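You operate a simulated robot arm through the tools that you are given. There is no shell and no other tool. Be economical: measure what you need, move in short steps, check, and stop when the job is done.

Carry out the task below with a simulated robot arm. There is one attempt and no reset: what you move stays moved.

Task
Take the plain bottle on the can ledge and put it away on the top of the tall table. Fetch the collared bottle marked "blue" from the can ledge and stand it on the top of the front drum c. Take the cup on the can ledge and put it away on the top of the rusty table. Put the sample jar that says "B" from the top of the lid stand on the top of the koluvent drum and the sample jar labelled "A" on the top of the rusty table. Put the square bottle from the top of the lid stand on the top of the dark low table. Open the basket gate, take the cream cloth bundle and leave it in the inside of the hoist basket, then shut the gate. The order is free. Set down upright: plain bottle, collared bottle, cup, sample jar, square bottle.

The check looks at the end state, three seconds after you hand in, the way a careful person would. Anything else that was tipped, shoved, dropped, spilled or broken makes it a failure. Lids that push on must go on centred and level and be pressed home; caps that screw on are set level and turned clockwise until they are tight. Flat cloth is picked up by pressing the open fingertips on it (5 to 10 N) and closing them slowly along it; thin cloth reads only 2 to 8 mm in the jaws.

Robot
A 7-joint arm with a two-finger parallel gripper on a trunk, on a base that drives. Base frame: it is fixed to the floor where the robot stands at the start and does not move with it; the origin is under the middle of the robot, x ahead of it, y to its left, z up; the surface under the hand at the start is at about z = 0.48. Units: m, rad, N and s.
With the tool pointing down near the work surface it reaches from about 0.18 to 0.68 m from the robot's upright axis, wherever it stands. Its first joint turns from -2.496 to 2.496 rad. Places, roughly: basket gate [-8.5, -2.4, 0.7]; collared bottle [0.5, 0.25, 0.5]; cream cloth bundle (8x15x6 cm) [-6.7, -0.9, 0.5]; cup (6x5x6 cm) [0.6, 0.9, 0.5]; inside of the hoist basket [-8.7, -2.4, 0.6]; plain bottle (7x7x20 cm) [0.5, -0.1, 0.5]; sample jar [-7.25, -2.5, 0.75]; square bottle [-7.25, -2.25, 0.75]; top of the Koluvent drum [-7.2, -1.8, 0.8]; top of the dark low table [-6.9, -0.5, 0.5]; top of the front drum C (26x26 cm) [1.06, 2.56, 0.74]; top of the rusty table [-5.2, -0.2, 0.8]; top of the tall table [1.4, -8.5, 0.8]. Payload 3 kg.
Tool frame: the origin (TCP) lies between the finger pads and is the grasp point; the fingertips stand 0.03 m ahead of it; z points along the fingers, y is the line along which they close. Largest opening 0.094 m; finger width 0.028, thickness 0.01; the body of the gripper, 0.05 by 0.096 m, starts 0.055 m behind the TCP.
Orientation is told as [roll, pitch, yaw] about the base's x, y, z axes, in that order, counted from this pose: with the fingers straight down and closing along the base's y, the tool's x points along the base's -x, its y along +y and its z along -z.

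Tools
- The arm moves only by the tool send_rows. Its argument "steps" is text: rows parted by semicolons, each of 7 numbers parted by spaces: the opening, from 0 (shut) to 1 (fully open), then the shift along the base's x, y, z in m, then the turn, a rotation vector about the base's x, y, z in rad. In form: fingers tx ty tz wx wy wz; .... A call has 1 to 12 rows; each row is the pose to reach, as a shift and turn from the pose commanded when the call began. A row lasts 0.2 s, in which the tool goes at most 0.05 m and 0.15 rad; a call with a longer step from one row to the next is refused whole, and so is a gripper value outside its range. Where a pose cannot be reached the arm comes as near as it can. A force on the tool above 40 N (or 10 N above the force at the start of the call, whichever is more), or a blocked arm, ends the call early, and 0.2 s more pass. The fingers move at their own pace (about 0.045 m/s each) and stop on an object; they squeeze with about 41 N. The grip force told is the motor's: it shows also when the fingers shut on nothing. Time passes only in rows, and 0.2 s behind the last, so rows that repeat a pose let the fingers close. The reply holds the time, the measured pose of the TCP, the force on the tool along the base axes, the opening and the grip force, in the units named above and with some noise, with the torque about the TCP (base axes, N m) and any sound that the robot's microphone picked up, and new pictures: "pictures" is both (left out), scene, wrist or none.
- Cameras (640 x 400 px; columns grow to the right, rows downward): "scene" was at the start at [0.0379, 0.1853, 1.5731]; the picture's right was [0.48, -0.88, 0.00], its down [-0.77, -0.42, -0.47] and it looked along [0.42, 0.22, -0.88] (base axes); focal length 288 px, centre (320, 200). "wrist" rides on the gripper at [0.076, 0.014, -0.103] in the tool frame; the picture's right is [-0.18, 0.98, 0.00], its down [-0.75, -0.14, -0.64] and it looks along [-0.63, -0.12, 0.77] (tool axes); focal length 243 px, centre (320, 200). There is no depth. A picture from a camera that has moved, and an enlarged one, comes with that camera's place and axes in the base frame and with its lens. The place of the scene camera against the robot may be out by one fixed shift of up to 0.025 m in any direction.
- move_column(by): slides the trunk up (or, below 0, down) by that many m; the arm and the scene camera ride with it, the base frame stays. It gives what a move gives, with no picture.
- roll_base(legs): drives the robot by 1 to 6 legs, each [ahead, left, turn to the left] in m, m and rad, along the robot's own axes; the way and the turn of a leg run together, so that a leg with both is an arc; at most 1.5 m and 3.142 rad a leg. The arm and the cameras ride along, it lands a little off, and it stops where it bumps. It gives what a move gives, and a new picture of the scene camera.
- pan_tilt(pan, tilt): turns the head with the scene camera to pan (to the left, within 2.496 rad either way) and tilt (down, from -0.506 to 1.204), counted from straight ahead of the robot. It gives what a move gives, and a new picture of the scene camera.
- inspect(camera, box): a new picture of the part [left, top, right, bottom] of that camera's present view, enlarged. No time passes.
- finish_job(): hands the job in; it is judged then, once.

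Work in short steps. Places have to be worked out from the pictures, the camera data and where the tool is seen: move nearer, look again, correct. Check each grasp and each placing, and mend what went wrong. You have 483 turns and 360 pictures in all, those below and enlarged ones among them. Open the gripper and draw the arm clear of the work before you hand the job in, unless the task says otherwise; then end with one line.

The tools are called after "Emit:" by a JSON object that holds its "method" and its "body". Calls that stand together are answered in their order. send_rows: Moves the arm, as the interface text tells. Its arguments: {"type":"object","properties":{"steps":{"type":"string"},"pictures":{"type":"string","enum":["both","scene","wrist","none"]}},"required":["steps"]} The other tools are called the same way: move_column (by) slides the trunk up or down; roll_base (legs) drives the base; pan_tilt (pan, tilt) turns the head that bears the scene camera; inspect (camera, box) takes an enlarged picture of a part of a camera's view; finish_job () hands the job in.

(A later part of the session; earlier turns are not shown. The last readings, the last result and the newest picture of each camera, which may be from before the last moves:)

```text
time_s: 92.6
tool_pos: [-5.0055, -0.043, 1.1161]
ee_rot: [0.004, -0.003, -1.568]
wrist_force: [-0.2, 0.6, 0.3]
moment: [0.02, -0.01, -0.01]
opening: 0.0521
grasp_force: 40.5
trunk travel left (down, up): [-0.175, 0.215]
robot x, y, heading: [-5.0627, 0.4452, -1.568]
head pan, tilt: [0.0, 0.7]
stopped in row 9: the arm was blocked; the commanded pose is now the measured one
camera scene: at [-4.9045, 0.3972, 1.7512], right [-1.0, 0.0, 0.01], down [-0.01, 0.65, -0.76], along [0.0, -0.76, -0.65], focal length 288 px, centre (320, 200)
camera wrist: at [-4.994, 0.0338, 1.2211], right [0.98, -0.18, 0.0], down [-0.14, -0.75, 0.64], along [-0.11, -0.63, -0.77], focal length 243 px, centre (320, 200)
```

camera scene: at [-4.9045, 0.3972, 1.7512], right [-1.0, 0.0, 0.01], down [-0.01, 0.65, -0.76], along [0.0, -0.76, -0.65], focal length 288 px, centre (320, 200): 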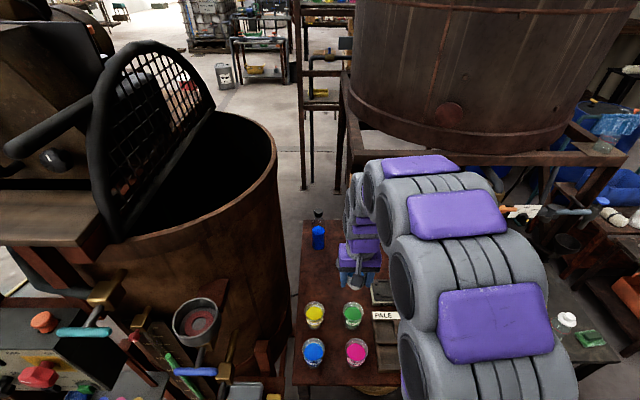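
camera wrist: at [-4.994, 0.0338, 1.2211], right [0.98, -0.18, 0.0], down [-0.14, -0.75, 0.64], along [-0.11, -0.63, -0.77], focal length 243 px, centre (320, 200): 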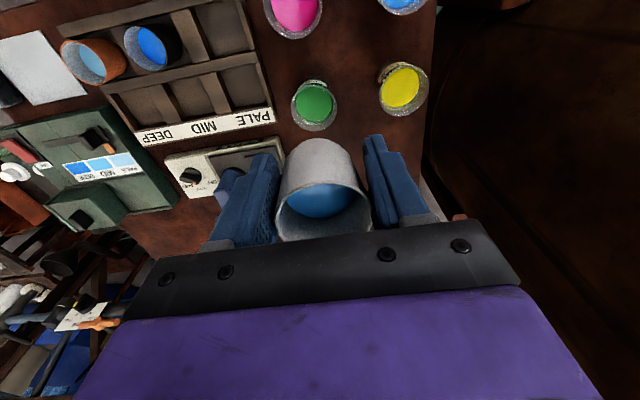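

I now see the cups: green (-5.018,-0.071), yellow (-4.908,-0.073), shaker edge x≈-5.10. I'll set the cup at (-5.03,-0.178) with the hand turned so its camera points east over free space; first turn and move above.

Emit:
{"method": "send_rows", "body": {"steps": "0.3 0 -0.02 0 0 0 -0.14;0.3 0 -0.04 0 0 0 -0.28;0.3 -0.005 -0.06 0 0 0 -0.42;0.3 -0.01 -0.08 0 0 0 -0.56;0.3 -0.015 -0.1 0 0 0 -0.7;0.3 -0.02 -0.12 0 0 0 -0.84;0.3 -0.025 -0.137 0 0 0 -0.98;0.3 -0.025 -0.137 0 0 0 -1.12;0.3 -0.025 -0.137 0 0 0 -1.26;0.3 -0.025 -0.137 0 0 0 -1.4;0.3 -0.025 -0.137 0 0 0 -1.54;0.3 -0.025 -0.137 0 0 0 -1.57"}}

```text
time_s: 95.2
tool_pos: [-5.0346, -0.1826, 1.1167]
ee_rot: [0.0, 0.003, 3.142]
wrist_force: [-0.3, 1.1, -1.0]
moment: [0.02, -0.03, 0.0]
opening: 0.0523
grasp_force: 41.2
trunk travel left (down, up): [-0.175, 0.215]
robot x, y, heading: [-5.0601, 0.4465, -1.571]
head pan, tilt: [0.0, 0.7]
camera scene: at [-4.9203, 0.3947, 1.7524], right [-1.0, 0.0, 0.0], down [0.0, 0.65, -0.76], along [0.0, -0.76, -0.65], focal length 288 px, centre (320, 200)
camera wrist: at [-4.9603, -0.1963, 1.2214], right [-0.18, -0.98, 0.0], down [-0.76, 0.14, 0.64], along [-0.63, 0.12, -0.77], focal length 243 px, centre (320, 200)
```

scene: 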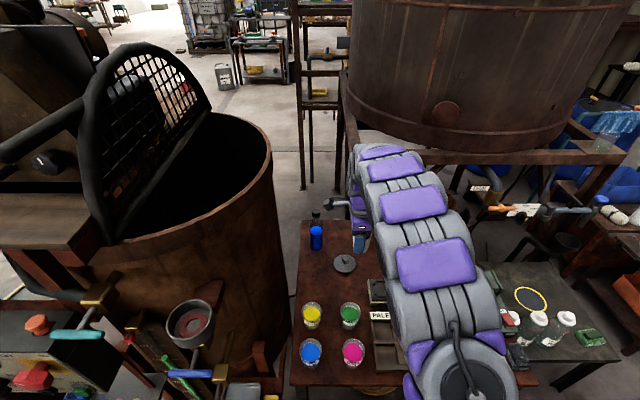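
wrist: 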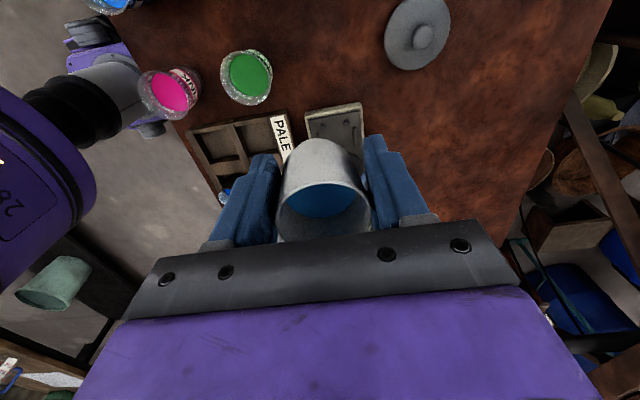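

Spot confirmed: shaker edge x≈-5.09, green cup back y≈-0.12, lid front y≈-0.27. I lower to about 2 cm above the table.

Emit:
{"method": "send_rows", "body": {"steps": "0.3 0.01 -0.014 -0.03 0 0 0;0.3 0.01 -0.014 -0.07 0 0 0;0.3 0.01 -0.014 -0.11 0 0 0;0.3 0.01 -0.014 -0.15 0 0 0;0.3 0.01 -0.014 -0.18 0 0 0;0.3 0.01 -0.014 -0.21 0 0 0;0.3 0.01 -0.014 -0.235 0 0 0;0.3 0.01 -0.014 -0.245 0 0 0"}}

```text
time_s: 97.0
tool_pos: [-5.0194, -0.1954, 0.8695]
ee_rot: [0.0, -0.002, -3.138]
wrist_force: [-0.5, -0.1, -2.0]
moment: [0.0, 0.02, 0.0]
opening: 0.0524
grasp_force: 40.6
trunk travel left (down, up): [-0.175, 0.215]
robot x, y, heading: [-5.0634, 0.4466, -1.568]
head pan, tilt: [0.0, 0.7]
camera scene: at [-4.9165, 0.394, 1.7522], right [-1.0, 0.0, 0.0], down [0.0, 0.65, -0.76], along [0.0, -0.76, -0.65], focal length 288 px, centre (320, 200)
camera wrist: at [-4.9444, -0.2086, 0.974], right [-0.18, -0.98, 0.0], down [-0.75, 0.14, 0.64], along [-0.63, 0.12, -0.77], focal length 243 px, centre (320, 200)
```

scene: 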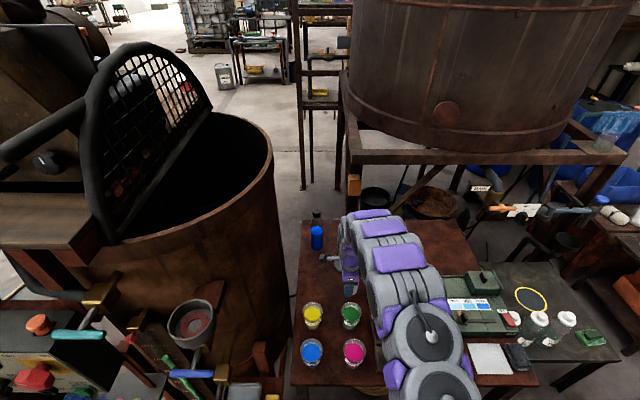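
wrist: 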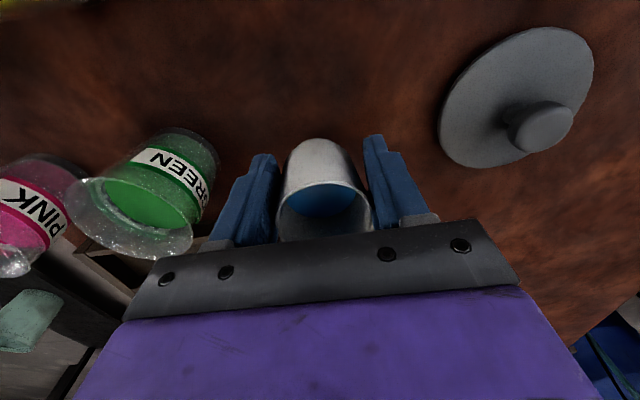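

Clear on both sides. I lower in 4 mm steps until contact.

Emit:
{"method": "send_rows", "body": {"steps": "0.3 0 0 -0.005 0 0 0;0.3 0 0 -0.009 0 0 0;0.3 0 0 -0.013 0 0 0;0.3 0 0 -0.016 0 0 0;0.3 0 0 -0.019 0 0 0;0.3 0 0 -0.022 0 0 0", "pictures": "wrist"}}

```text
time_s: 98.4
tool_pos: [-5.0147, -0.1952, 0.8504]
ee_rot: [-0.001, -0.005, -3.137]
wrist_force: [0.8, 0.0, 0.2]
moment: [-0.01, -0.01, -0.01]
opening: 0.0522
grasp_force: 40.8
trunk travel left (down, up): [-0.175, 0.215]
robot x, y, heading: [-5.0635, 0.4453, -1.573]
head pan, tilt: [0.0, 0.7]
camera wrist: at [-4.9401, -0.208, 0.9536], right [-0.18, -0.98, 0.0], down [-0.75, 0.14, 0.64], along [-0.63, 0.12, -0.76], focal length 243 px, centre (320, 200)
```

wrist: 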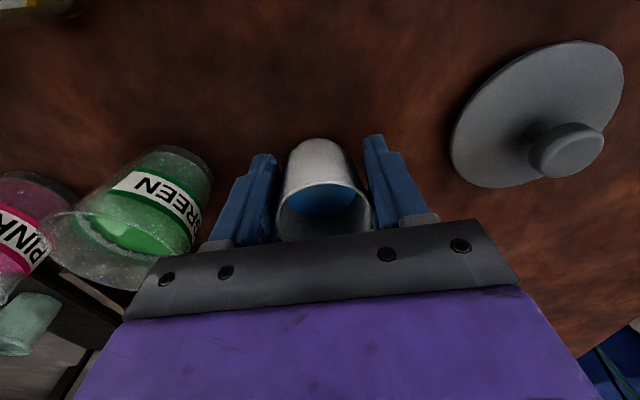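

The tool drifts slightly east as it lowers; I check whether the arm touches the shaker.

Emit:
{"method": "inspect", "body": {"camera": "scene", "box": [290, 190, 550, 400]}}

```text
1.90 times, centred on (420, 295) of scene
camera zoom: at [-4.9124, 0.394, 1.7519], right [-1.0, 0.0, 0.0], down [0.0, 0.65, -0.76], along [0.0, -0.76, -0.65], focal length 548 px, centre (130, 19)
```

zoom: 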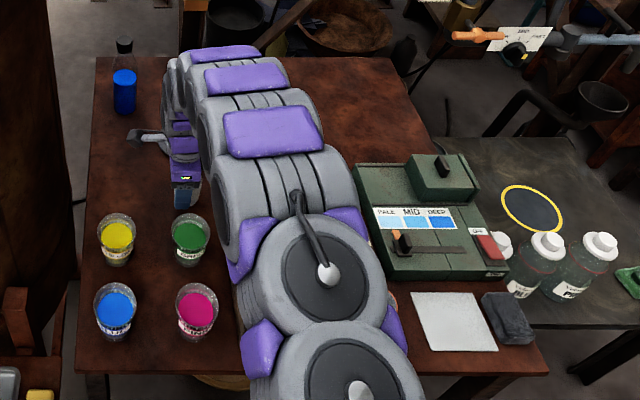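

The forearm lies low over the shaker; I back up right away and raise the trunk so the elbow clears.

Emit:
{"method": "send_rows", "body": {"steps": "0.3 0 0 0.02 0 0 0;0.3 0 0 0.05 0 0 0;0.3 0 0 0.09 0 0 0;0.3 0 0 0.13 0 0 0;0.3 0 0 0.17 0 0 0", "pictures": "scene"}}

Emit:
{"method": "move_column", "body": {"by": 0.21}}

```text
time_s: 99.6
tool_pos: [-5.0134, -0.1921, 1.0202]
ee_rot: [0.003, -0.004, -3.139]
wrist_force: [0.2, -0.4, -1.1]
moment: [-0.02, 0.01, -0.05]
opening: 0.0524
grasp_force: 40.9
trunk travel left (down, up): [-0.175, 0.215]
robot x, y, heading: [-5.0629, 0.4419, -1.562]
head pan, tilt: [0.0, 0.7]
camera scene: at [-4.9119, 0.3959, 1.752], right [-1.0, 0.0, 0.0], down [0.0, 0.65, -0.76], along [0.0, -0.76, -0.65], focal length 288 px, centre (320, 200)
```

scene: 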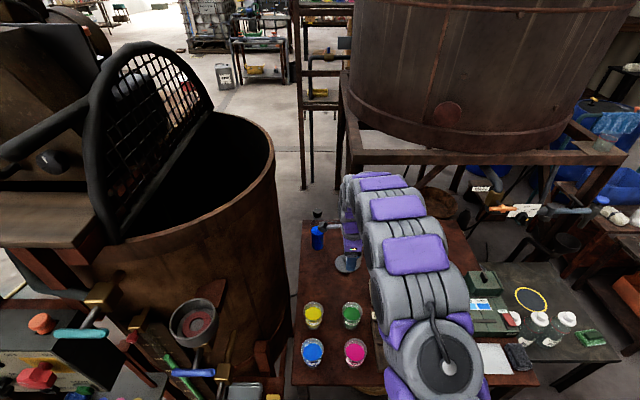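

```text
time_s: 101.9
tool_pos: [-5.0131, -0.1924, 1.229]
ee_rot: [0.0, -0.005, -3.138]
wrist_force: [-0.3, 0.2, 0.2]
moment: [0.0, -0.03, 0.01]
opening: 0.0521
grasp_force: 40.9
trunk travel left (down, up): [-0.385, 0.005]
robot x, y, heading: [-5.0591, 0.4425, -1.565]
head pan, tilt: [0.0, 0.7]
```

Emit:
{"method": "inspect", "body": {"camera": "scene", "box": [290, 170, 590, 400]}}

Emit:
{"method": "inspect", "body": {"camera": "wrist", "box": [0, 0, 640, 300]}}

```text
1.74 times, centred on (440, 285) of scene
camera zoom: at [-4.9117, 0.3936, 1.9618], right [-1.0, 0.0, 0.0], down [0.0, 0.65, -0.76], along [0.0, -0.76, -0.65], focal length 500 px, centre (111, 52)
```

zoom: 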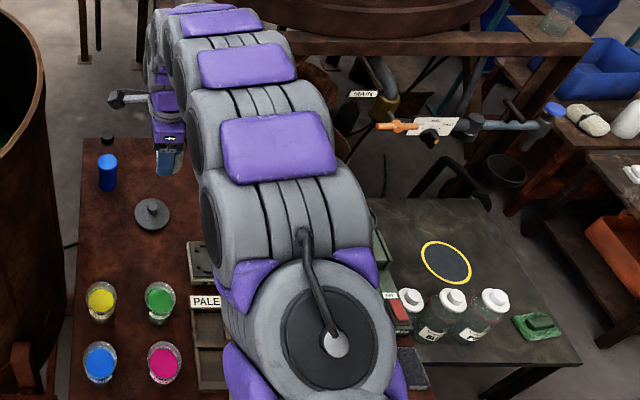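

```text
1.00 times, centred on (320, 150) of wrist (not enlarged: the box is as wide or as high as the picture)
camera zoom: at [-4.9386, -0.2065, 1.3325], right [-0.18, -0.98, 0.0], down [-0.75, 0.14, 0.64], along [-0.63, 0.12, -0.76], focal length 243 px, centre (320, 250)
```

zoom: 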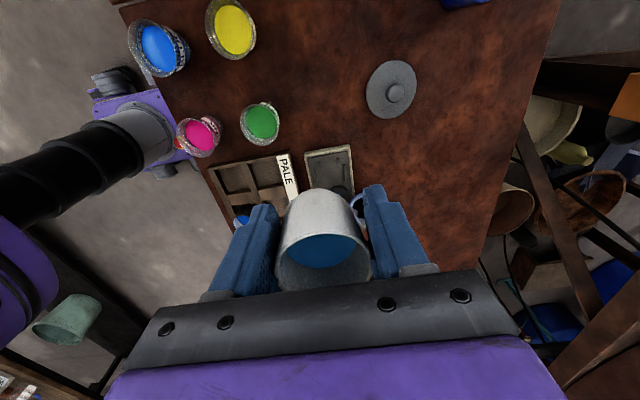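

Everything on the table stands as before. Now descend again with the raised trunk.

Emit:
{"method": "send_rows", "body": {"steps": "0.3 -0.005 0 -0.04 0 0 0;0.3 -0.005 0 -0.08 0 0 0;0.3 -0.005 0 -0.12 0 0 0;0.3 -0.005 0 -0.16 0 0 0;0.3 -0.005 0 -0.2 0 0 0;0.3 -0.005 0 -0.24 0 0 0;0.3 -0.005 0 -0.28 0 0 0;0.3 -0.005 0 -0.32 0 0 0;0.3 -0.005 0 -0.345 0 0 0;0.3 -0.005 0 -0.36 0 0 0"}}

```text
time_s: 104.1
tool_pos: [-5.0175, -0.1908, 0.8672]
ee_rot: [0.0, -0.003, -3.138]
wrist_force: [0.4, 0.1, -1.3]
moment: [0.0, -0.02, -0.02]
opening: 0.0525
grasp_force: 41.0
trunk travel left (down, up): [-0.385, 0.005]
robot x, y, heading: [-5.0636, 0.4409, -1.571]
head pan, tilt: [0.0, 0.7]
camera scene: at [-4.9111, 0.3927, 1.9618], right [-1.0, 0.0, 0.0], down [0.0, 0.65, -0.76], along [0.0, -0.76, -0.65], focal length 288 px, centre (320, 200)
camera wrist: at [-4.9424, -0.2057, 0.9715], right [-0.18, -0.98, 0.0], down [-0.75, 0.14, 0.64], along [-0.63, 0.12, -0.76], focal length 243 px, centre (320, 200)
```

scene: 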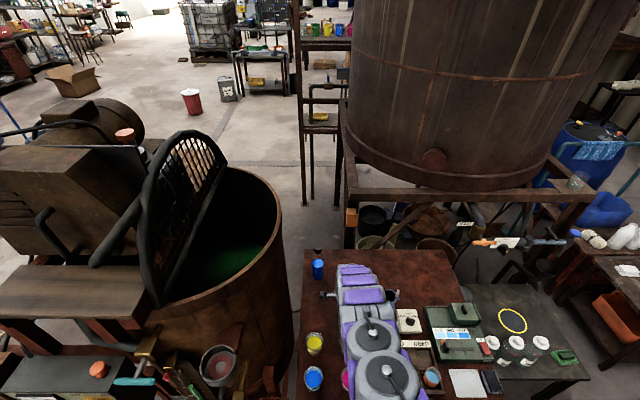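
wrist: 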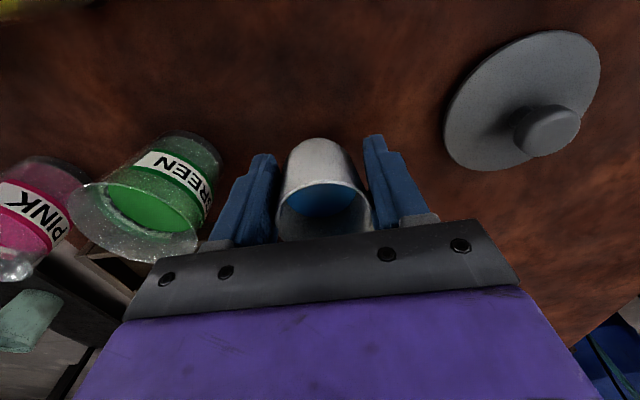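

Now the elbow is high and clear. I lower slowly to contact.

Emit:
{"method": "send_rows", "body": {"steps": "0.3 0 0 -0.008 0 0 0;0.3 0 0 -0.013 0 0 0;0.3 0 0 -0.017 0 0 0;0.3 0 0 -0.02 0 0 0;0.3 0 0 -0.022 0 0 0;0.3 0 0 -0.024 0 0 0;0.3 0 0 -0.026 0 0 0", "pictures": "none"}}

```text
time_s: 105.7
tool_pos: [-5.0198, -0.1903, 0.8447]
ee_rot: [0.004, -0.002, -3.138]
wrist_force: [0.0, 0.8, 15.1]
moment: [-0.26, 0.18, 0.02]
opening: 0.0524
grasp_force: 41.3
trunk travel left (down, up): [-0.385, 0.005]
robot x, y, heading: [-5.0617, 0.4437, -1.562]
head pan, tilt: [0.0, 0.7]
```

Contact (15 N up). I release part way and lift off.

Emit:
{"method": "send_rows", "body": {"steps": "0.3 0 0 0.002 0 0 0;0.75 0 0 0.002 0 0 0;0.75 0 0 0.002 0 0 0;0.75 0 0 0.002 0 0 0;0.75 0 0 0.02 0 0 0;0.75 0 0 0.05 0 0 0;0.75 0 0 0.09 0 0 0;0.75 0 0 0.13 0 0 0"}}

```text
time_s: 107.5
tool_pos: [-5.0171, -0.194, 0.9723]
ee_rot: [0.002, -0.002, -3.137]
wrist_force: [0.9, -0.2, 0.3]
moment: [0.0, 0.02, 0.0]
opening: 0.0706
grasp_force: 0.0
trunk travel left (down, up): [-0.385, 0.005]
robot x, y, heading: [-5.0638, 0.4462, -1.571]
head pan, tilt: [0.0, 0.7]
camera scene: at [-4.911, 0.3947, 1.9619], right [-1.0, 0.0, 0.0], down [0.0, 0.65, -0.76], along [0.0, -0.76, -0.65], focal length 288 px, centre (320, 200)
camera wrist: at [-4.9424, -0.2072, 1.0775], right [-0.18, -0.98, 0.0], down [-0.75, 0.14, 0.64], along [-0.63, 0.12, -0.77], focal length 243 px, centre (320, 200)
```

scene: 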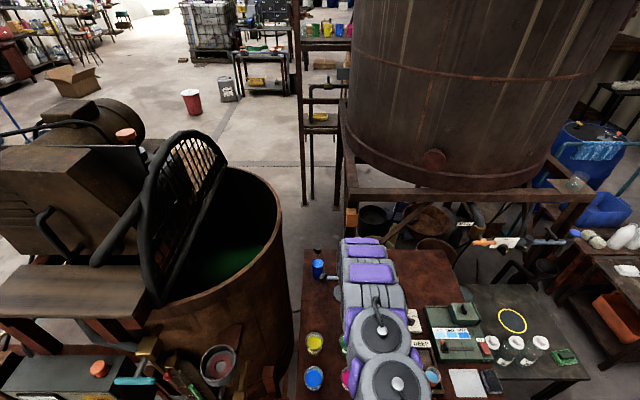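
wrist: 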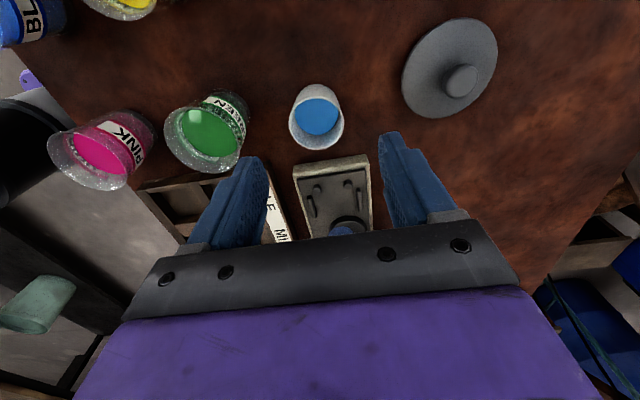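

Cup stands upright. I raise the hand, fold it back and drive north away from the table.

Emit:
{"method": "send_rows", "body": {"steps": "0.75 0 0.02 0.04 0 0 0.14;0.75 0 0.04 0.08 0 0 0.28;0.75 0 0.08 0.11 0 0 0.42;0.75 0 0.12 0.13 0 0 0.56;0.75 0 0.16 0.14 0 0 0.7;0.75 0 0.2 0.14 0 0 0.84;0.75 0 0.24 0.14 0 0 0.98;0.75 0 0.27 0.14 0 0 1.12;0.75 0 0.27 0.14 0 0 1.26;0.75 0 0.27 0.14 0 0 1.4;0.75 0 0.27 0.14 0 0 1.54;0.75 0 0.27 0.14 0 0 1.57", "pictures": "none"}}

Emit:
{"method": "roll_base", "body": {"legs": [[-0.5, 0, 0]]}}

Emit:
{"method": "pan_tilt", "body": {"pan": -0.6, "tilt": 0.5}}

```text
time_s: 110.1
tool_pos: [-5.0192, 0.0776, 1.1126]
ee_rot: [-0.002, -0.002, -1.567]
wrist_force: [-0.6, -0.5, 0.5]
moment: [-0.01, -0.01, -0.02]
opening: 0.0708
grasp_force: 0.1
trunk travel left (down, up): [-0.385, 0.005]
robot x, y, heading: [-5.0612, 0.4475, -1.572]
head pan, tilt: [0.0, 0.7]
```

```text
time_s: 113.0
tool_pos: [-5.0211, 0.5737, 1.1145]
ee_rot: [0.001, -0.001, -1.573]
wrist_force: [-0.3, 0.2, -0.4]
moment: [0.0, 0.03, 0.0]
opening: 0.0707
grasp_force: 0.0
trunk travel left (down, up): [-0.385, 0.005]
robot x, y, heading: [-5.0601, 0.9365, -1.573]
head pan, tilt: [0.0, 0.7]
camera scene: at [-4.9138, 0.8902, 1.962], right [-1.0, 0.0, 0.0], down [0.0, 0.65, -0.76], along [0.0, -0.76, -0.65], focal length 288 px, centre (320, 200)
```

scene: 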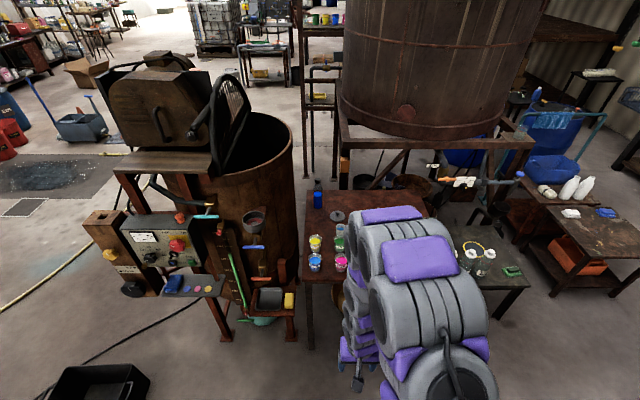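

```text
time_s: 114.0
tool_pos: [-5.0202, 0.5737, 1.1132]
ee_rot: [0.0, -0.002, -1.57]
wrist_force: [-0.5, 0.7, 0.1]
moment: [0.0, -0.05, 0.01]
opening: 0.0706
grasp_force: 0.0
trunk travel left (down, up): [-0.385, 0.005]
robot x, y, heading: [-5.0636, 0.9389, -1.572]
head pan, tilt: [-0.6, 0.499]
camera scene: at [-4.9643, 0.8996, 1.9797], right [-0.83, 0.56, 0.0], down [0.27, 0.4, -0.88], along [-0.49, -0.72, -0.48], focal length 288 px, centre (320, 200)
```

scene: 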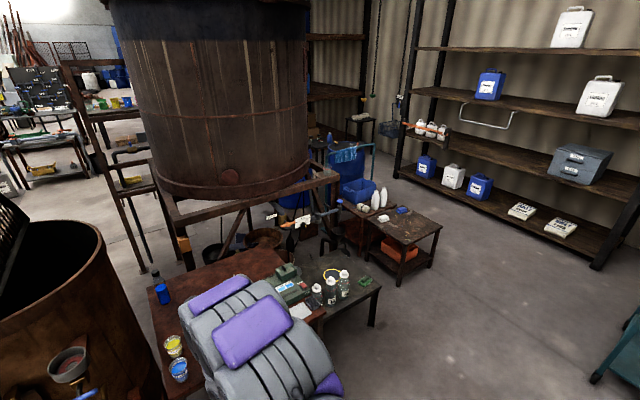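

I enlarge the western area to plan the route.

Emit:
{"method": "inspect", "body": {"camera": "scene", "box": [250, 80, 470, 320]}}

```text
1.67 times, centred on (360, 200) of scene
camera zoom: at [-4.9643, 0.8996, 1.9797], right [-0.83, 0.56, 0.0], down [0.27, 0.4, -0.88], along [-0.49, -0.72, -0.48], focal length 479 px, centre (253, 200)
```

zoom: 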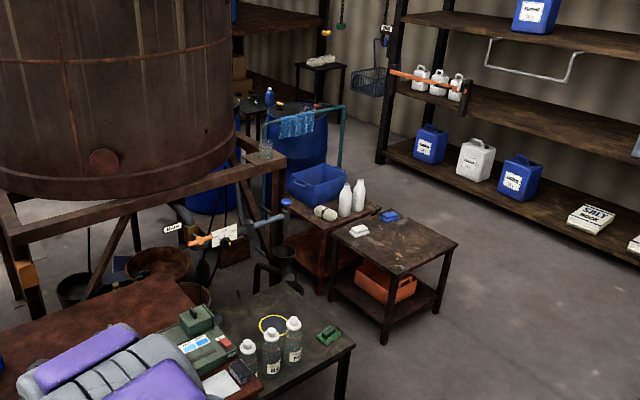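

Aisle between the dark low table and the wall shelf is about 1.2 m wide at x≈-7.8. I drive there in steps, keeping clear of the teal trolley around (-7.6,1.1).

Emit:
{"method": "roll_base", "body": {"legs": [[0, -0.8, 0], [0.45, -0.7, 0]]}}

Emit:
{"method": "pan_tilt", "body": {"pan": -1.2, "tilt": 0.6}}

```text
time_s: 122.3
tool_pos: [-6.4945, 0.1161, 1.1134]
ee_rot: [0.003, -0.002, -1.558]
wrist_force: [0.2, 0.5, -0.5]
moment: [-0.01, 0.01, -0.01]
opening: 0.0705
grasp_force: 0.0
trunk travel left (down, up): [-0.385, 0.005]
robot x, y, heading: [-6.542, 0.4814, -1.554]
head pan, tilt: [-0.6, 0.499]
camera scene: at [-6.444, 0.4422, 1.9798], right [-0.83, 0.55, 0.0], down [0.26, 0.4, -0.88], along [-0.49, -0.73, -0.48], focal length 288 px, centre (320, 200)
```

scene: 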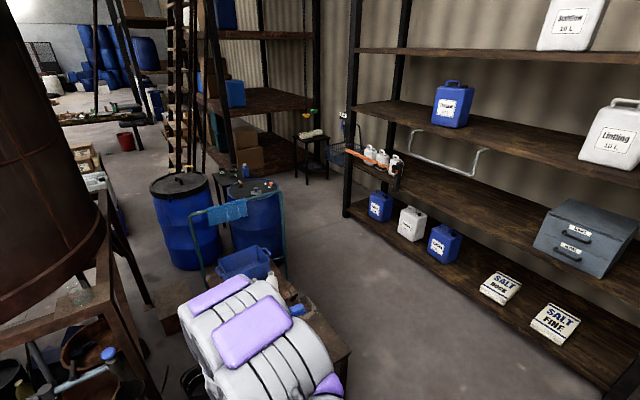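

```text
time_s: 123.3
tool_pos: [-6.4945, 0.1179, 1.1141]
ee_rot: [0.0, -0.004, -1.557]
wrist_force: [-0.1, -1.4, -0.5]
moment: [-0.01, 0.0, 0.0]
opening: 0.0704
grasp_force: 0.1
trunk travel left (down, up): [-0.385, 0.005]
robot x, y, heading: [-6.5402, 0.4824, -1.556]
head pan, tilt: [-1.201, 0.6]
camera scene: at [-6.4742, 0.485, 1.9708], right [-0.38, 0.93, 0.0], down [0.52, 0.21, -0.82], along [-0.76, -0.31, -0.57], focal length 288 px, centre (320, 200)
```

scene: 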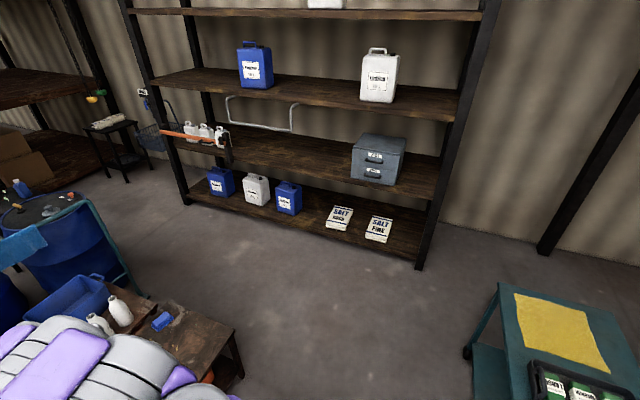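

The aisle is clear. I go west to x≈-7.75 and then south 0.9 m.

Emit:
{"method": "roll_base", "body": {"legs": [[0.05, -1.2, 0], [1.0, 0, 0]]}}

Emit:
{"method": "pan_tilt", "body": {"pan": 0.15, "tilt": 0.6}}

```text
time_s: 134.1
tool_pos: [-7.733, -0.9226, 1.1122]
ee_rot: [0.0, -0.003, -1.603]
wrist_force: [0.6, 0.7, 1.0]
moment: [-0.01, 0.01, 0.0]
opening: 0.0705
grasp_force: 0.0
trunk travel left (down, up): [-0.385, 0.005]
robot x, y, heading: [-7.761, -0.56, -1.605]
head pan, tilt: [-1.201, 0.6]
camera scene: at [-7.6966, -0.5556, 1.9708], right [-0.33, 0.94, 0.0], down [0.53, 0.19, -0.82], along [-0.78, -0.27, -0.57], focal length 288 px, centre (320, 200)
```

scene: 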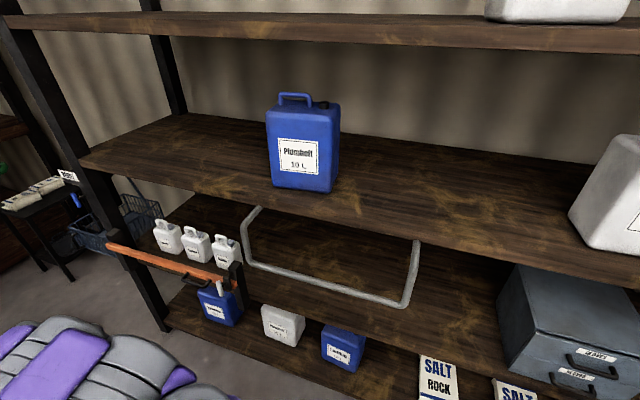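

```text
time_s: 135.6
tool_pos: [-7.732, -0.9208, 1.1138]
ee_rot: [-0.001, -0.003, -1.604]
wrist_force: [0.1, 0.5, -0.5]
moment: [-0.01, 0.03, -0.02]
opening: 0.0705
grasp_force: 0.1
trunk travel left (down, up): [-0.385, 0.005]
robot x, y, heading: [-7.7633, -0.5612, -1.607]
head pan, tilt: [0.15, 0.6]
camera scene: at [-7.6021, -0.6138, 1.9706], right [-0.99, -0.12, 0.0], down [-0.07, 0.56, -0.82], along [0.1, -0.82, -0.57], focal length 288 px, centre (320, 200)
```

scene: 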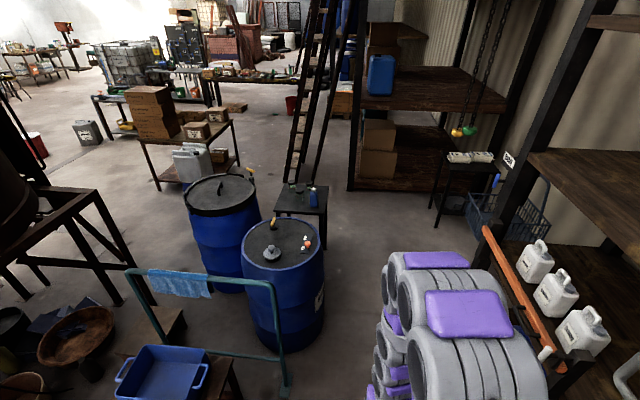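

I enlarge the drum/lid stand and the basket.

Emit:
{"method": "inspect", "body": {"camera": "scene", "box": [180, 150, 360, 290]}}

Emit:
{"method": "inspect", "body": {"camera": "scene", "box": [420, 100, 600, 260]}}

```text
2.86 times, centred on (270, 220) of scene
camera zoom: at [-7.6021, -0.6138, 1.9706], right [-0.99, -0.12, 0.0], down [-0.07, 0.56, -0.82], along [0.1, -0.82, -0.57], focal length 822 px, centre (463, 143)
```

zoom: 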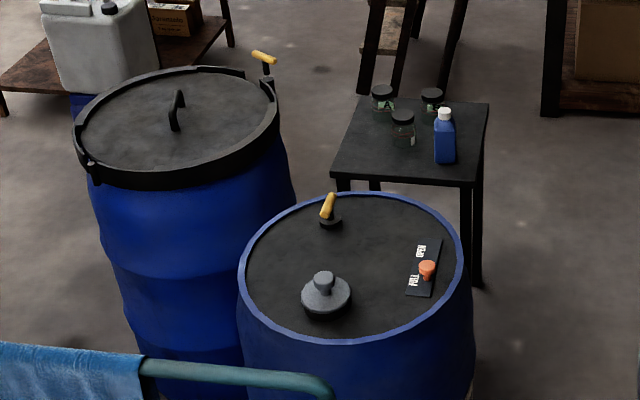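

```text
2.50 times, centred on (510, 180) of scene
camera zoom: at [-7.6021, -0.6138, 1.9706], right [-0.99, -0.12, 0.0], down [-0.07, 0.56, -0.82], along [0.1, -0.82, -0.57], focal length 719 px, centre (-155, 250)
```

zoom: 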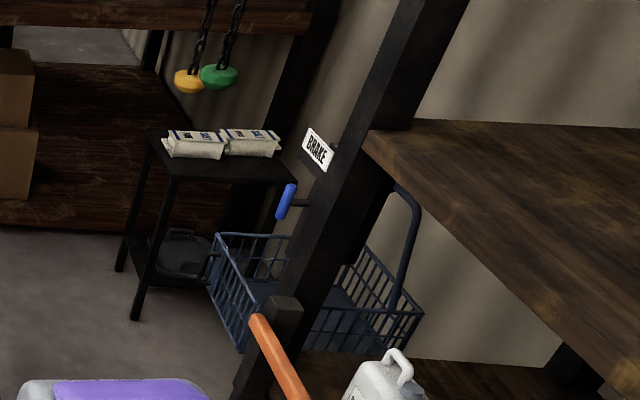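

The stand carries three jars and the blue square bottle. I drive south along x≈-7.92 to y≈-2.35 and turn to face east toward the stand.

Emit:
{"method": "roll_base", "body": {"legs": [[0.25, -0.12, 0.03], [1.0, 0, 0], [0.55, 0, 0], [0, 0, 1.57]]}}

Emit:
{"method": "pan_tilt", "body": {"pan": 0.0, "tilt": 0.8}}

```text
time_s: 148.9
tool_pos: [-7.5011, -2.3217, 1.1136]
ee_rot: [0.001, -0.004, 0.005]
wrist_force: [0.4, 0.2, 0.1]
moment: [0.0, 0.02, 0.02]
opening: 0.0703
grasp_force: 0.1
trunk travel left (down, up): [-0.385, 0.005]
robot x, y, heading: [-7.8673, -2.3657, 0.007]
head pan, tilt: [0.15, 0.6]
camera scene: at [-7.7964, -2.2029, 1.9707], right [0.16, -0.99, 0.0], down [-0.56, -0.09, -0.82], along [0.81, 0.13, -0.57], focal length 288 px, centre (320, 200)
```

scene: 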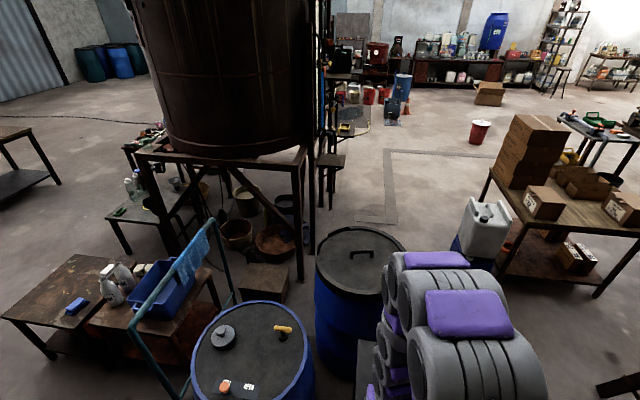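

```text
time_s: 149.7
tool_pos: [-7.5031, -2.3224, 1.1139]
ee_rot: [0.001, -0.007, 0.006]
wrist_force: [0.0, 0.6, -0.3]
moment: [-0.04, -0.01, -0.01]
opening: 0.0706
grasp_force: 0.1
trunk travel left (down, up): [-0.385, 0.005]
robot x, y, heading: [-7.8647, -2.3646, 0.008]
head pan, tilt: [0.0, 0.799]
camera scene: at [-7.803, -2.214, 1.9537], right [0.01, -1.0, 0.0], down [-0.72, -0.01, -0.7], along [0.7, 0.0, -0.72], focal length 288 px, centre (320, 200)
```

scene: 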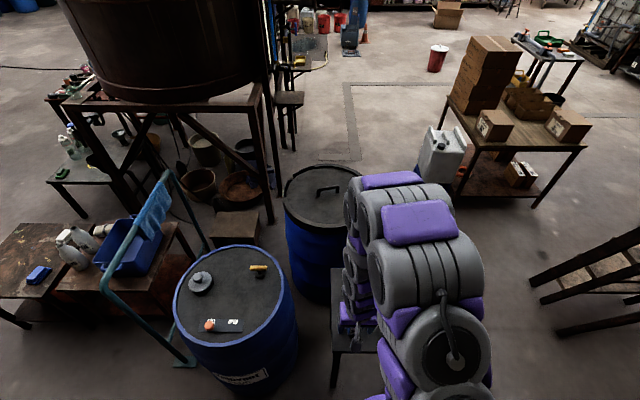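

I look at the stand with the wrist camera.

Emit:
{"method": "inspect", "body": {"camera": "wrist", "box": [0, 0, 640, 400]}}

```text
1.00 times, centred on (320, 200) of wrist (not enlarged: the box is as wide or as high as the picture)
camera zoom: at [-7.5814, -2.3078, 1.218], right [0.18, 0.98, 0.0], down [0.75, -0.14, 0.65], along [0.64, -0.12, -0.76], focal length 243 px, centre (320, 200)
```

zoom: 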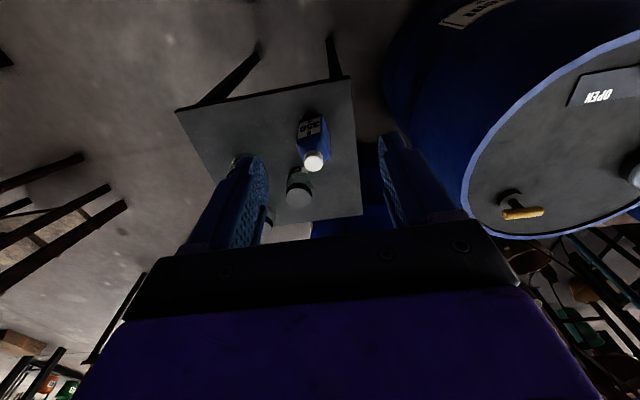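

The square bottle is near (-7.39,-2.36) and a jar near (-7.26,-2.41). I shift the hand back and south to see all items.

Emit:
{"method": "send_rows", "body": {"steps": "1 -0.03 -0.03 0.0 0 0 0;1 -0.06 -0.06 0 0 0 0;1 -0.09 -0.09 0 0 0 0;1 -0.11 -0.12 0 0 0 0;1 -0.11 -0.12 0 0 0 0", "pictures": "wrist"}}

Emit:
{"method": "inspect", "body": {"camera": "wrist", "box": [180, 60, 460, 240]}}

```text
time_s: 150.8
tool_pos: [-7.5378, -2.4579, 1.0922]
ee_rot: [0.002, -0.002, 0.006]
wrist_force: [0.3, -0.6, 0.2]
moment: [-0.02, 0.01, 0.0]
opening: 0.0939
grasp_force: 0.1
out of reach, approached as far as the arm can: row 1, 2, 3, 4, 5
trunk travel left (down, up): [-0.385, 0.005]
robot x, y, heading: [-7.8632, -2.3679, 0.006]
head pan, tilt: [0.0, 0.799]
camera wrist: at [-7.616, -2.4448, 1.1963], right [0.18, 0.98, 0.0], down [0.75, -0.14, 0.64], along [0.63, -0.11, -0.77], focal length 243 px, centre (320, 200)
```

wrist: 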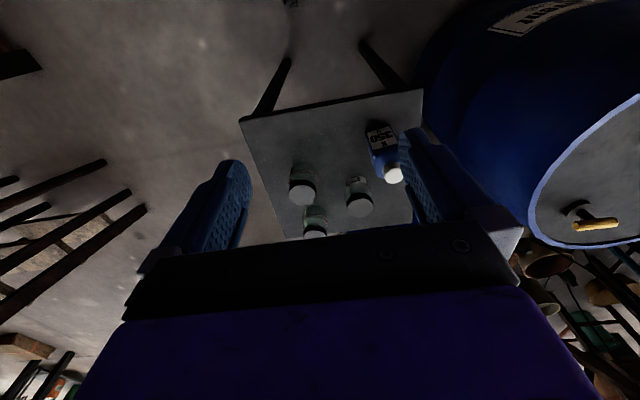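

```text
2.22 times, centred on (320, 150) of wrist
camera zoom: at [-7.616, -2.4448, 1.1963], right [0.18, 0.98, 0.0], down [0.75, -0.14, 0.64], along [0.63, -0.11, -0.77], focal length 539 px, centre (320, 311)
```

zoom: 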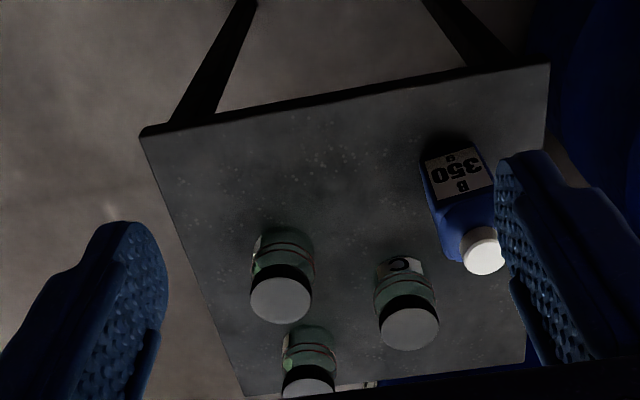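

Jar labels need reading; I enlarge further.

Emit:
{"method": "inspect", "body": {"camera": "wrist", "box": [270, 150, 400, 240]}}

```text
4.44 times, centred on (335, 195) of wrist
camera zoom: at [-7.616, -2.4448, 1.1963], right [0.18, 0.98, 0.0], down [0.75, -0.14, 0.64], along [0.63, -0.11, -0.77], focal length 1078 px, centre (253, 222)
```

zoom: 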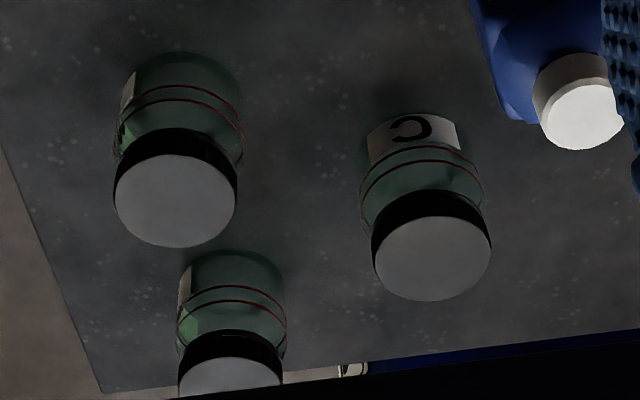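

One jar is "C"; the other two labels face away. I swing the hand north and look with the head camera.

Emit:
{"method": "send_rows", "body": {"steps": "1 0 0.04 0.02 0 0 0;1 0 0.08 0.04 0 0 0;1 0 0.12 0.06 0 0 0;1 0 0.16 0.06 0 0 0;1 0 0.2 0.06 0 0 0;1 0 0.24 0.06 0 0 0;1 0 0.28 0.06 0 0 0;1 0 0.32 0.06 0 0 0;1 0 0.36 0.06 0 0 0;1 0 0.4 0.06 0 0 0;1 0 0.44 0.06 0 0 0;1 0 0.48 0.06 0 0 0", "pictures": "scene"}}

Emit:
{"method": "inspect", "body": {"camera": "scene", "box": [310, 270, 460, 390]}}

```text
time_s: 153.4
tool_pos: [-7.5424, -1.9754, 1.1576]
ee_rot: [-0.002, -0.003, 0.001]
wrist_force: [0.3, -0.4, -0.2]
moment: [0.03, 0.0, 0.02]
opening: 0.0942
grasp_force: 0.1
out of reach, approached as far as the arm can: row 1, 2, 3, 4, 5
trunk travel left (down, up): [-0.385, 0.005]
robot x, y, heading: [-7.8647, -2.3637, 0.007]
head pan, tilt: [0.0, 0.799]
camera scene: at [-7.8044, -2.2068, 1.9532], right [0.01, -1.0, 0.0], down [-0.72, -0.01, -0.7], along [0.7, 0.0, -0.72], focal length 288 px, centre (320, 200)
```

scene: 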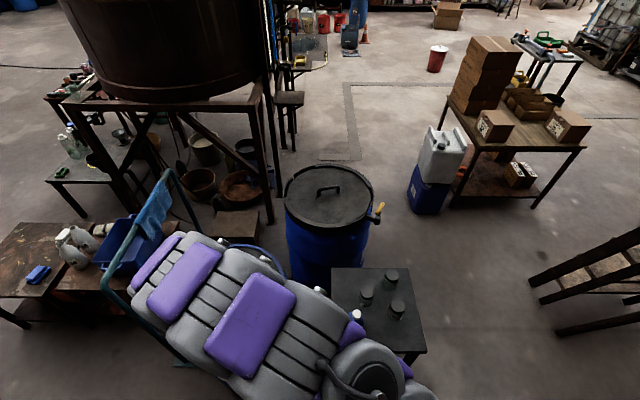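

```text
3.33 times, centred on (385, 330) of scene
camera zoom: at [-7.8044, -2.2068, 1.9532], right [0.01, -1.0, 0.0], down [-0.72, -0.01, -0.7], along [0.7, 0.0, -0.72], focal length 959 px, centre (103, -233)
```

zoom: 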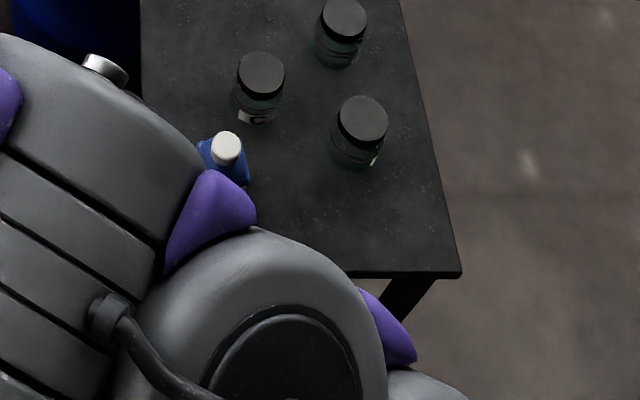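

The other labels face south; I swing the hand to the south side of the stand, yawed to look north.

Emit:
{"method": "send_rows", "body": {"steps": "1 0 -0.05 0 0 0 0;1 0 -0.1 0 0 0 0.1;1 0 -0.15 0 0 0 0.24;1 0 -0.2 0 0 0 0.38;1 0 -0.25 0 0 0 0.52;1 0 -0.3 0 0 0 0.66;1 0 -0.35 0 0 0 0.8;1 0 -0.4 0 0 0 0.94;1 0 -0.45 0 0 0 1.08;1 0 -0.5 0 0 0 1.22;1 0 -0.55 0 0 0 1.36;1 0 -0.6 0 0 0 1.5", "pictures": "none"}}

Emit:
{"method": "send_rows", "body": {"steps": "1 0.02 -0.04 0 0 0 0;1 0.05 -0.08 0 0 0 0;1 0.08 -0.11 -0.02 0 0 0;1 0.11 -0.14 -0.05 0 0 0;1 0.14 -0.16 -0.08 0 0 0;1 0.17 -0.17 -0.11 0 0 0;1 0.19 -0.18 -0.14 0 0 0"}}

```text
time_s: 156.1
tool_pos: [-7.5422, -2.5857, 1.1518]
ee_rot: [0.002, -0.008, 1.506]
wrist_force: [-0.1, -0.9, -0.2]
moment: [0.0, 0.0, 0.0]
opening: 0.0943
grasp_force: 0.1
out of reach, approached as far as the arm can: row 6, 7, 8, 9, 10
trunk travel left (down, up): [-0.385, 0.005]
robot x, y, heading: [-7.8643, -2.3638, 0.009]
head pan, tilt: [0.0, 0.799]
```

```text
refused: row 4 steps farther than a row can; nothing moved
```

Emit:
{"method": "send_rows", "body": {"steps": "1 0.02 -0.04 0 0 0 0;1 0.05 -0.07 0 0 0 0;1 0.08 -0.1 -0.02 0 0 0;1 0.11 -0.12 -0.05 0 0 0;1 0.14 -0.14 -0.08 0 0 0;1 0.17 -0.15 -0.11 0 0 0;1 0.19 -0.16 -0.14 0 0 0", "pictures": "wrist"}}

```text
time_s: 157.7
tool_pos: [-7.3518, -2.7439, 1.0105]
ee_rot: [0.002, -0.008, 1.503]
wrist_force: [0.2, 0.0, -0.1]
moment: [0.0, -0.02, 0.04]
opening: 0.0936
grasp_force: 0.0
trunk travel left (down, up): [-0.385, 0.005]
robot x, y, heading: [-7.8608, -2.3663, 0.008]
head pan, tilt: [0.0, 0.799]
camera wrist: at [-7.3723, -2.8196, 1.1146], right [-0.97, 0.25, 0.0], down [0.19, 0.74, 0.65], along [0.16, 0.63, -0.76], focal length 243 px, centre (320, 200)
```

wrist: 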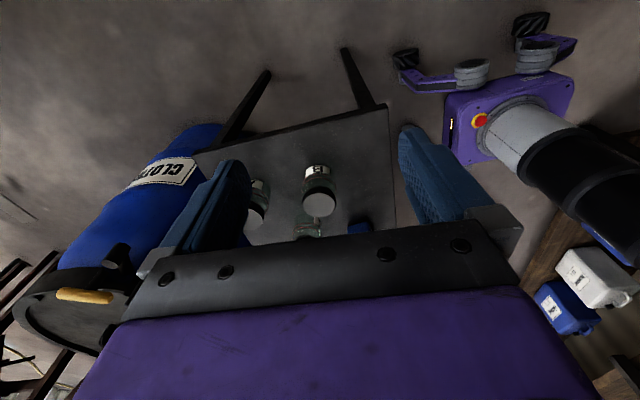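

Emit:
{"method": "inspect", "body": {"camera": "wrist", "box": [230, 150, 350, 240]}}

```text
4.44 times, centred on (290, 195) of wrist
camera zoom: at [-7.3723, -2.8196, 1.1146], right [-0.97, 0.25, 0.0], down [0.19, 0.74, 0.65], along [0.16, 0.63, -0.76], focal length 1078 px, centre (453, 222)
```

zoom: 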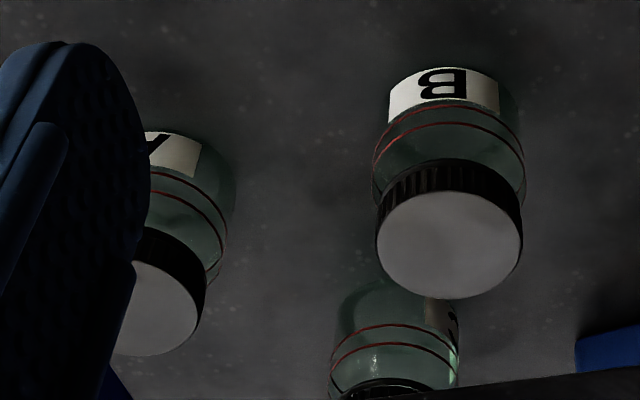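

West jar is "B" at (-7.30,-2.54), east jar is "A" at (-7.17,-2.535), lids at z≈0.79. I position above B.

Emit:
{"method": "send_rows", "body": {"steps": "1 0.02 0.04 0 0 0 0;1 0.035 0.08 0 0 0 0;1 0.045 0.12 -0.02 0 0 0;1 0.052 0.16 -0.05 0 0 0;1 0.052 0.19 -0.08 0 0 0;1 0.052 0.205 -0.11 0 0 0;1 0.052 0.205 -0.13 0 0 0", "pictures": "wrist"}}

```text
refused: row 4 steps farther than a row can; nothing moved
```

Emit:
{"method": "send_rows", "body": {"steps": "1 0.02 0.04 0 0 0 0;1 0.035 0.08 0 0 0 0;1 0.045 0.12 -0.01 0 0 0;1 0.052 0.16 -0.03 0 0 0;1 0.052 0.19 -0.06 0 0 0;1 0.052 0.205 -0.1 0 0 0;1 0.052 0.205 -0.13 0 0 0", "pictures": "wrist"}}

```text
time_s: 159.2
tool_pos: [-7.2992, -2.5367, 0.8842]
ee_rot: [0.003, -0.007, 1.505]
wrist_force: [-0.1, -0.6, -0.3]
moment: [-0.03, 0.02, 0.02]
opening: 0.0939
grasp_force: 0.1
trunk travel left (down, up): [-0.385, 0.005]
robot x, y, heading: [-7.8603, -2.3675, 0.004]
head pan, tilt: [0.0, 0.799]
camera wrist: at [-7.3209, -2.6124, 0.9878], right [-0.97, 0.25, 0.0], down [0.19, 0.74, 0.65], along [0.16, 0.63, -0.76], focal length 243 px, centre (320, 200)
```

wrist: 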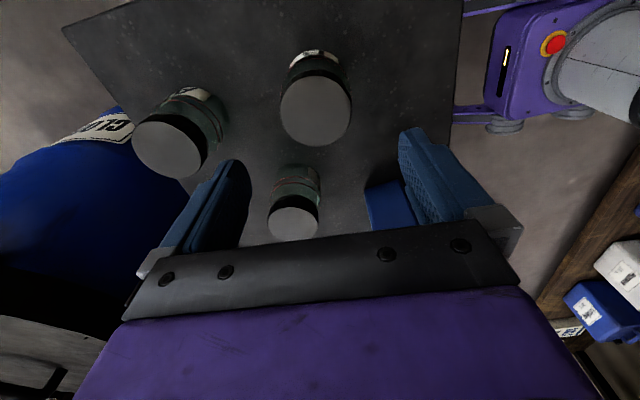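

B is centred between the fingers. I descend to z≈0.76 and close.

Emit:
{"method": "send_rows", "body": {"steps": "1 -0.002 -0.008 -0.04 0 0 0;1 -0.002 -0.008 -0.08 0 0 0;1 -0.002 -0.008 -0.105 0 0 0;1 -0.002 -0.008 -0.12 0 0 0;0.4 -0.002 -0.008 -0.12 0 0 0;0.4 -0.002 -0.008 -0.12 0 0 0;0.4 -0.002 -0.008 -0.12 0 0 0;0.4 -0.002 -0.008 -0.12 0 0 0", "pictures": "wrist"}}

```text
time_s: 161.1
tool_pos: [-7.2995, -2.5446, 0.8115]
ee_rot: [-0.006, -0.004, 1.503]
wrist_force: [12.4, -2.4, 28.2]
moment: [0.07, -0.75, -0.08]
opening: 0.0574
grasp_force: 40.5
out of reach, approached as far as the arm can: row 2, 3, 4, 5, 6, 7, 8
trunk travel left (down, up): [-0.385, 0.005]
robot x, y, heading: [-7.8642, -2.3679, 0.009]
head pan, tilt: [0.0, 0.799]
camera wrist: at [-7.3205, -2.6199, 0.916], right [-0.97, 0.25, -0.01], down [0.19, 0.74, 0.65], along [0.16, 0.62, -0.76], focal length 243 px, centre (320, 200)
```

wrist: 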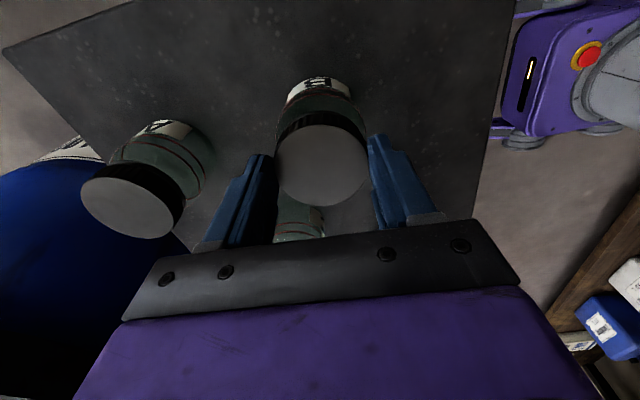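

The trunk is too high for this low grasp, and only the lid's top edge is pinched. I reopen, rise, lower the trunk and redo it.

Emit:
{"method": "send_rows", "body": {"steps": "1 0 0 0 0 0 0;1 0 0 0 0 0 0;1 0 0 0 0 0 0;1 0 0 0.12 0 0 0", "pictures": "none"}}

```text
refused: row 4 steps farther than a row can; nothing moved
```

Emit:
{"method": "send_rows", "body": {"steps": "1 0 0 0 0 0 0;1 0 0 0 0 0 0;1 0 0 0.03 0 0 0;1 0 0 0.07 0 0 0;1 0 0 0.11 0 0 0;1 0 0 0.15 0 0 0;1 0 0 0.19 0 0 0", "pictures": "wrist"}}

```text
time_s: 162.7
tool_pos: [-7.3026, -2.5431, 1.0014]
ee_rot: [0.002, -0.008, 1.503]
wrist_force: [0.4, -0.3, -0.6]
moment: [0.04, 0.01, 0.0]
opening: 0.0939
grasp_force: 0.0
trunk travel left (down, up): [-0.385, 0.005]
robot x, y, heading: [-7.8655, -2.3681, 0.002]
head pan, tilt: [0.0, 0.799]
camera wrist: at [-7.3237, -2.6187, 1.1051], right [-0.97, 0.25, 0.0], down [0.19, 0.74, 0.65], along [0.16, 0.63, -0.76], focal length 243 px, centre (320, 200)
```

wrist: 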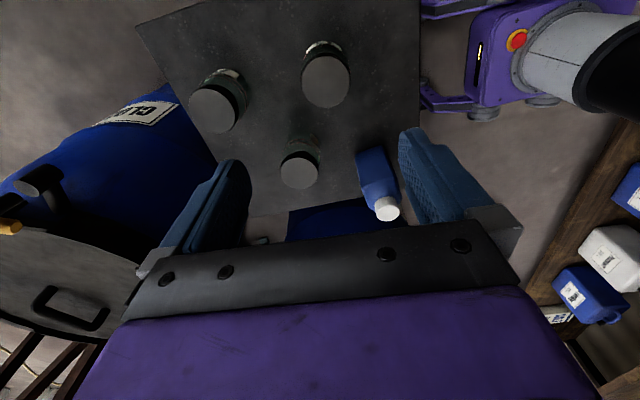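

I lower the trunk by 0.15 (hand straight down to z≈0.85, fingers open around the jar line).

Emit:
{"method": "move_column", "body": {"by": -0.15}}

Emit:
{"method": "inspect", "body": {"camera": "wrist", "box": [0, 0, 640, 400]}}

```text
time_s: 164.4
tool_pos: [-7.3024, -2.542, 0.8507]
ee_rot: [0.002, -0.006, 1.505]
wrist_force: [-0.1, 0.0, 0.2]
moment: [0.0, 0.03, 0.03]
opening: 0.0941
grasp_force: 0.1
trunk travel left (down, up): [-0.235, 0.155]
robot x, y, heading: [-7.8655, -2.3688, 0.003]
head pan, tilt: [0.0, 0.799]
```

```text
1.00 times, centred on (320, 200) of wrist (not enlarged: the box is as wide or as high as the picture)
camera zoom: at [-7.3232, -2.619, 0.9543], right [-0.97, 0.25, 0.0], down [0.19, 0.74, 0.65], along [0.16, 0.63, -0.76], focal length 243 px, centre (320, 200)
```

zoom: 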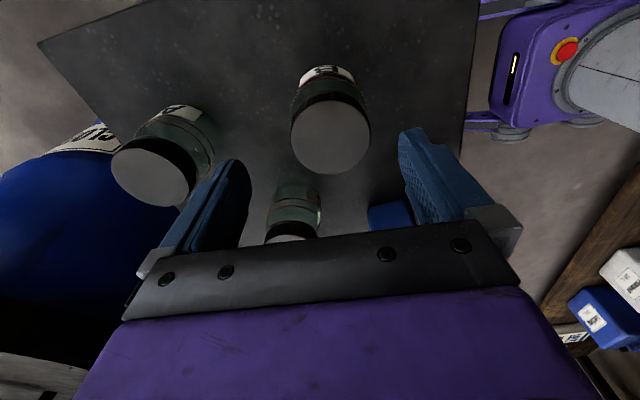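

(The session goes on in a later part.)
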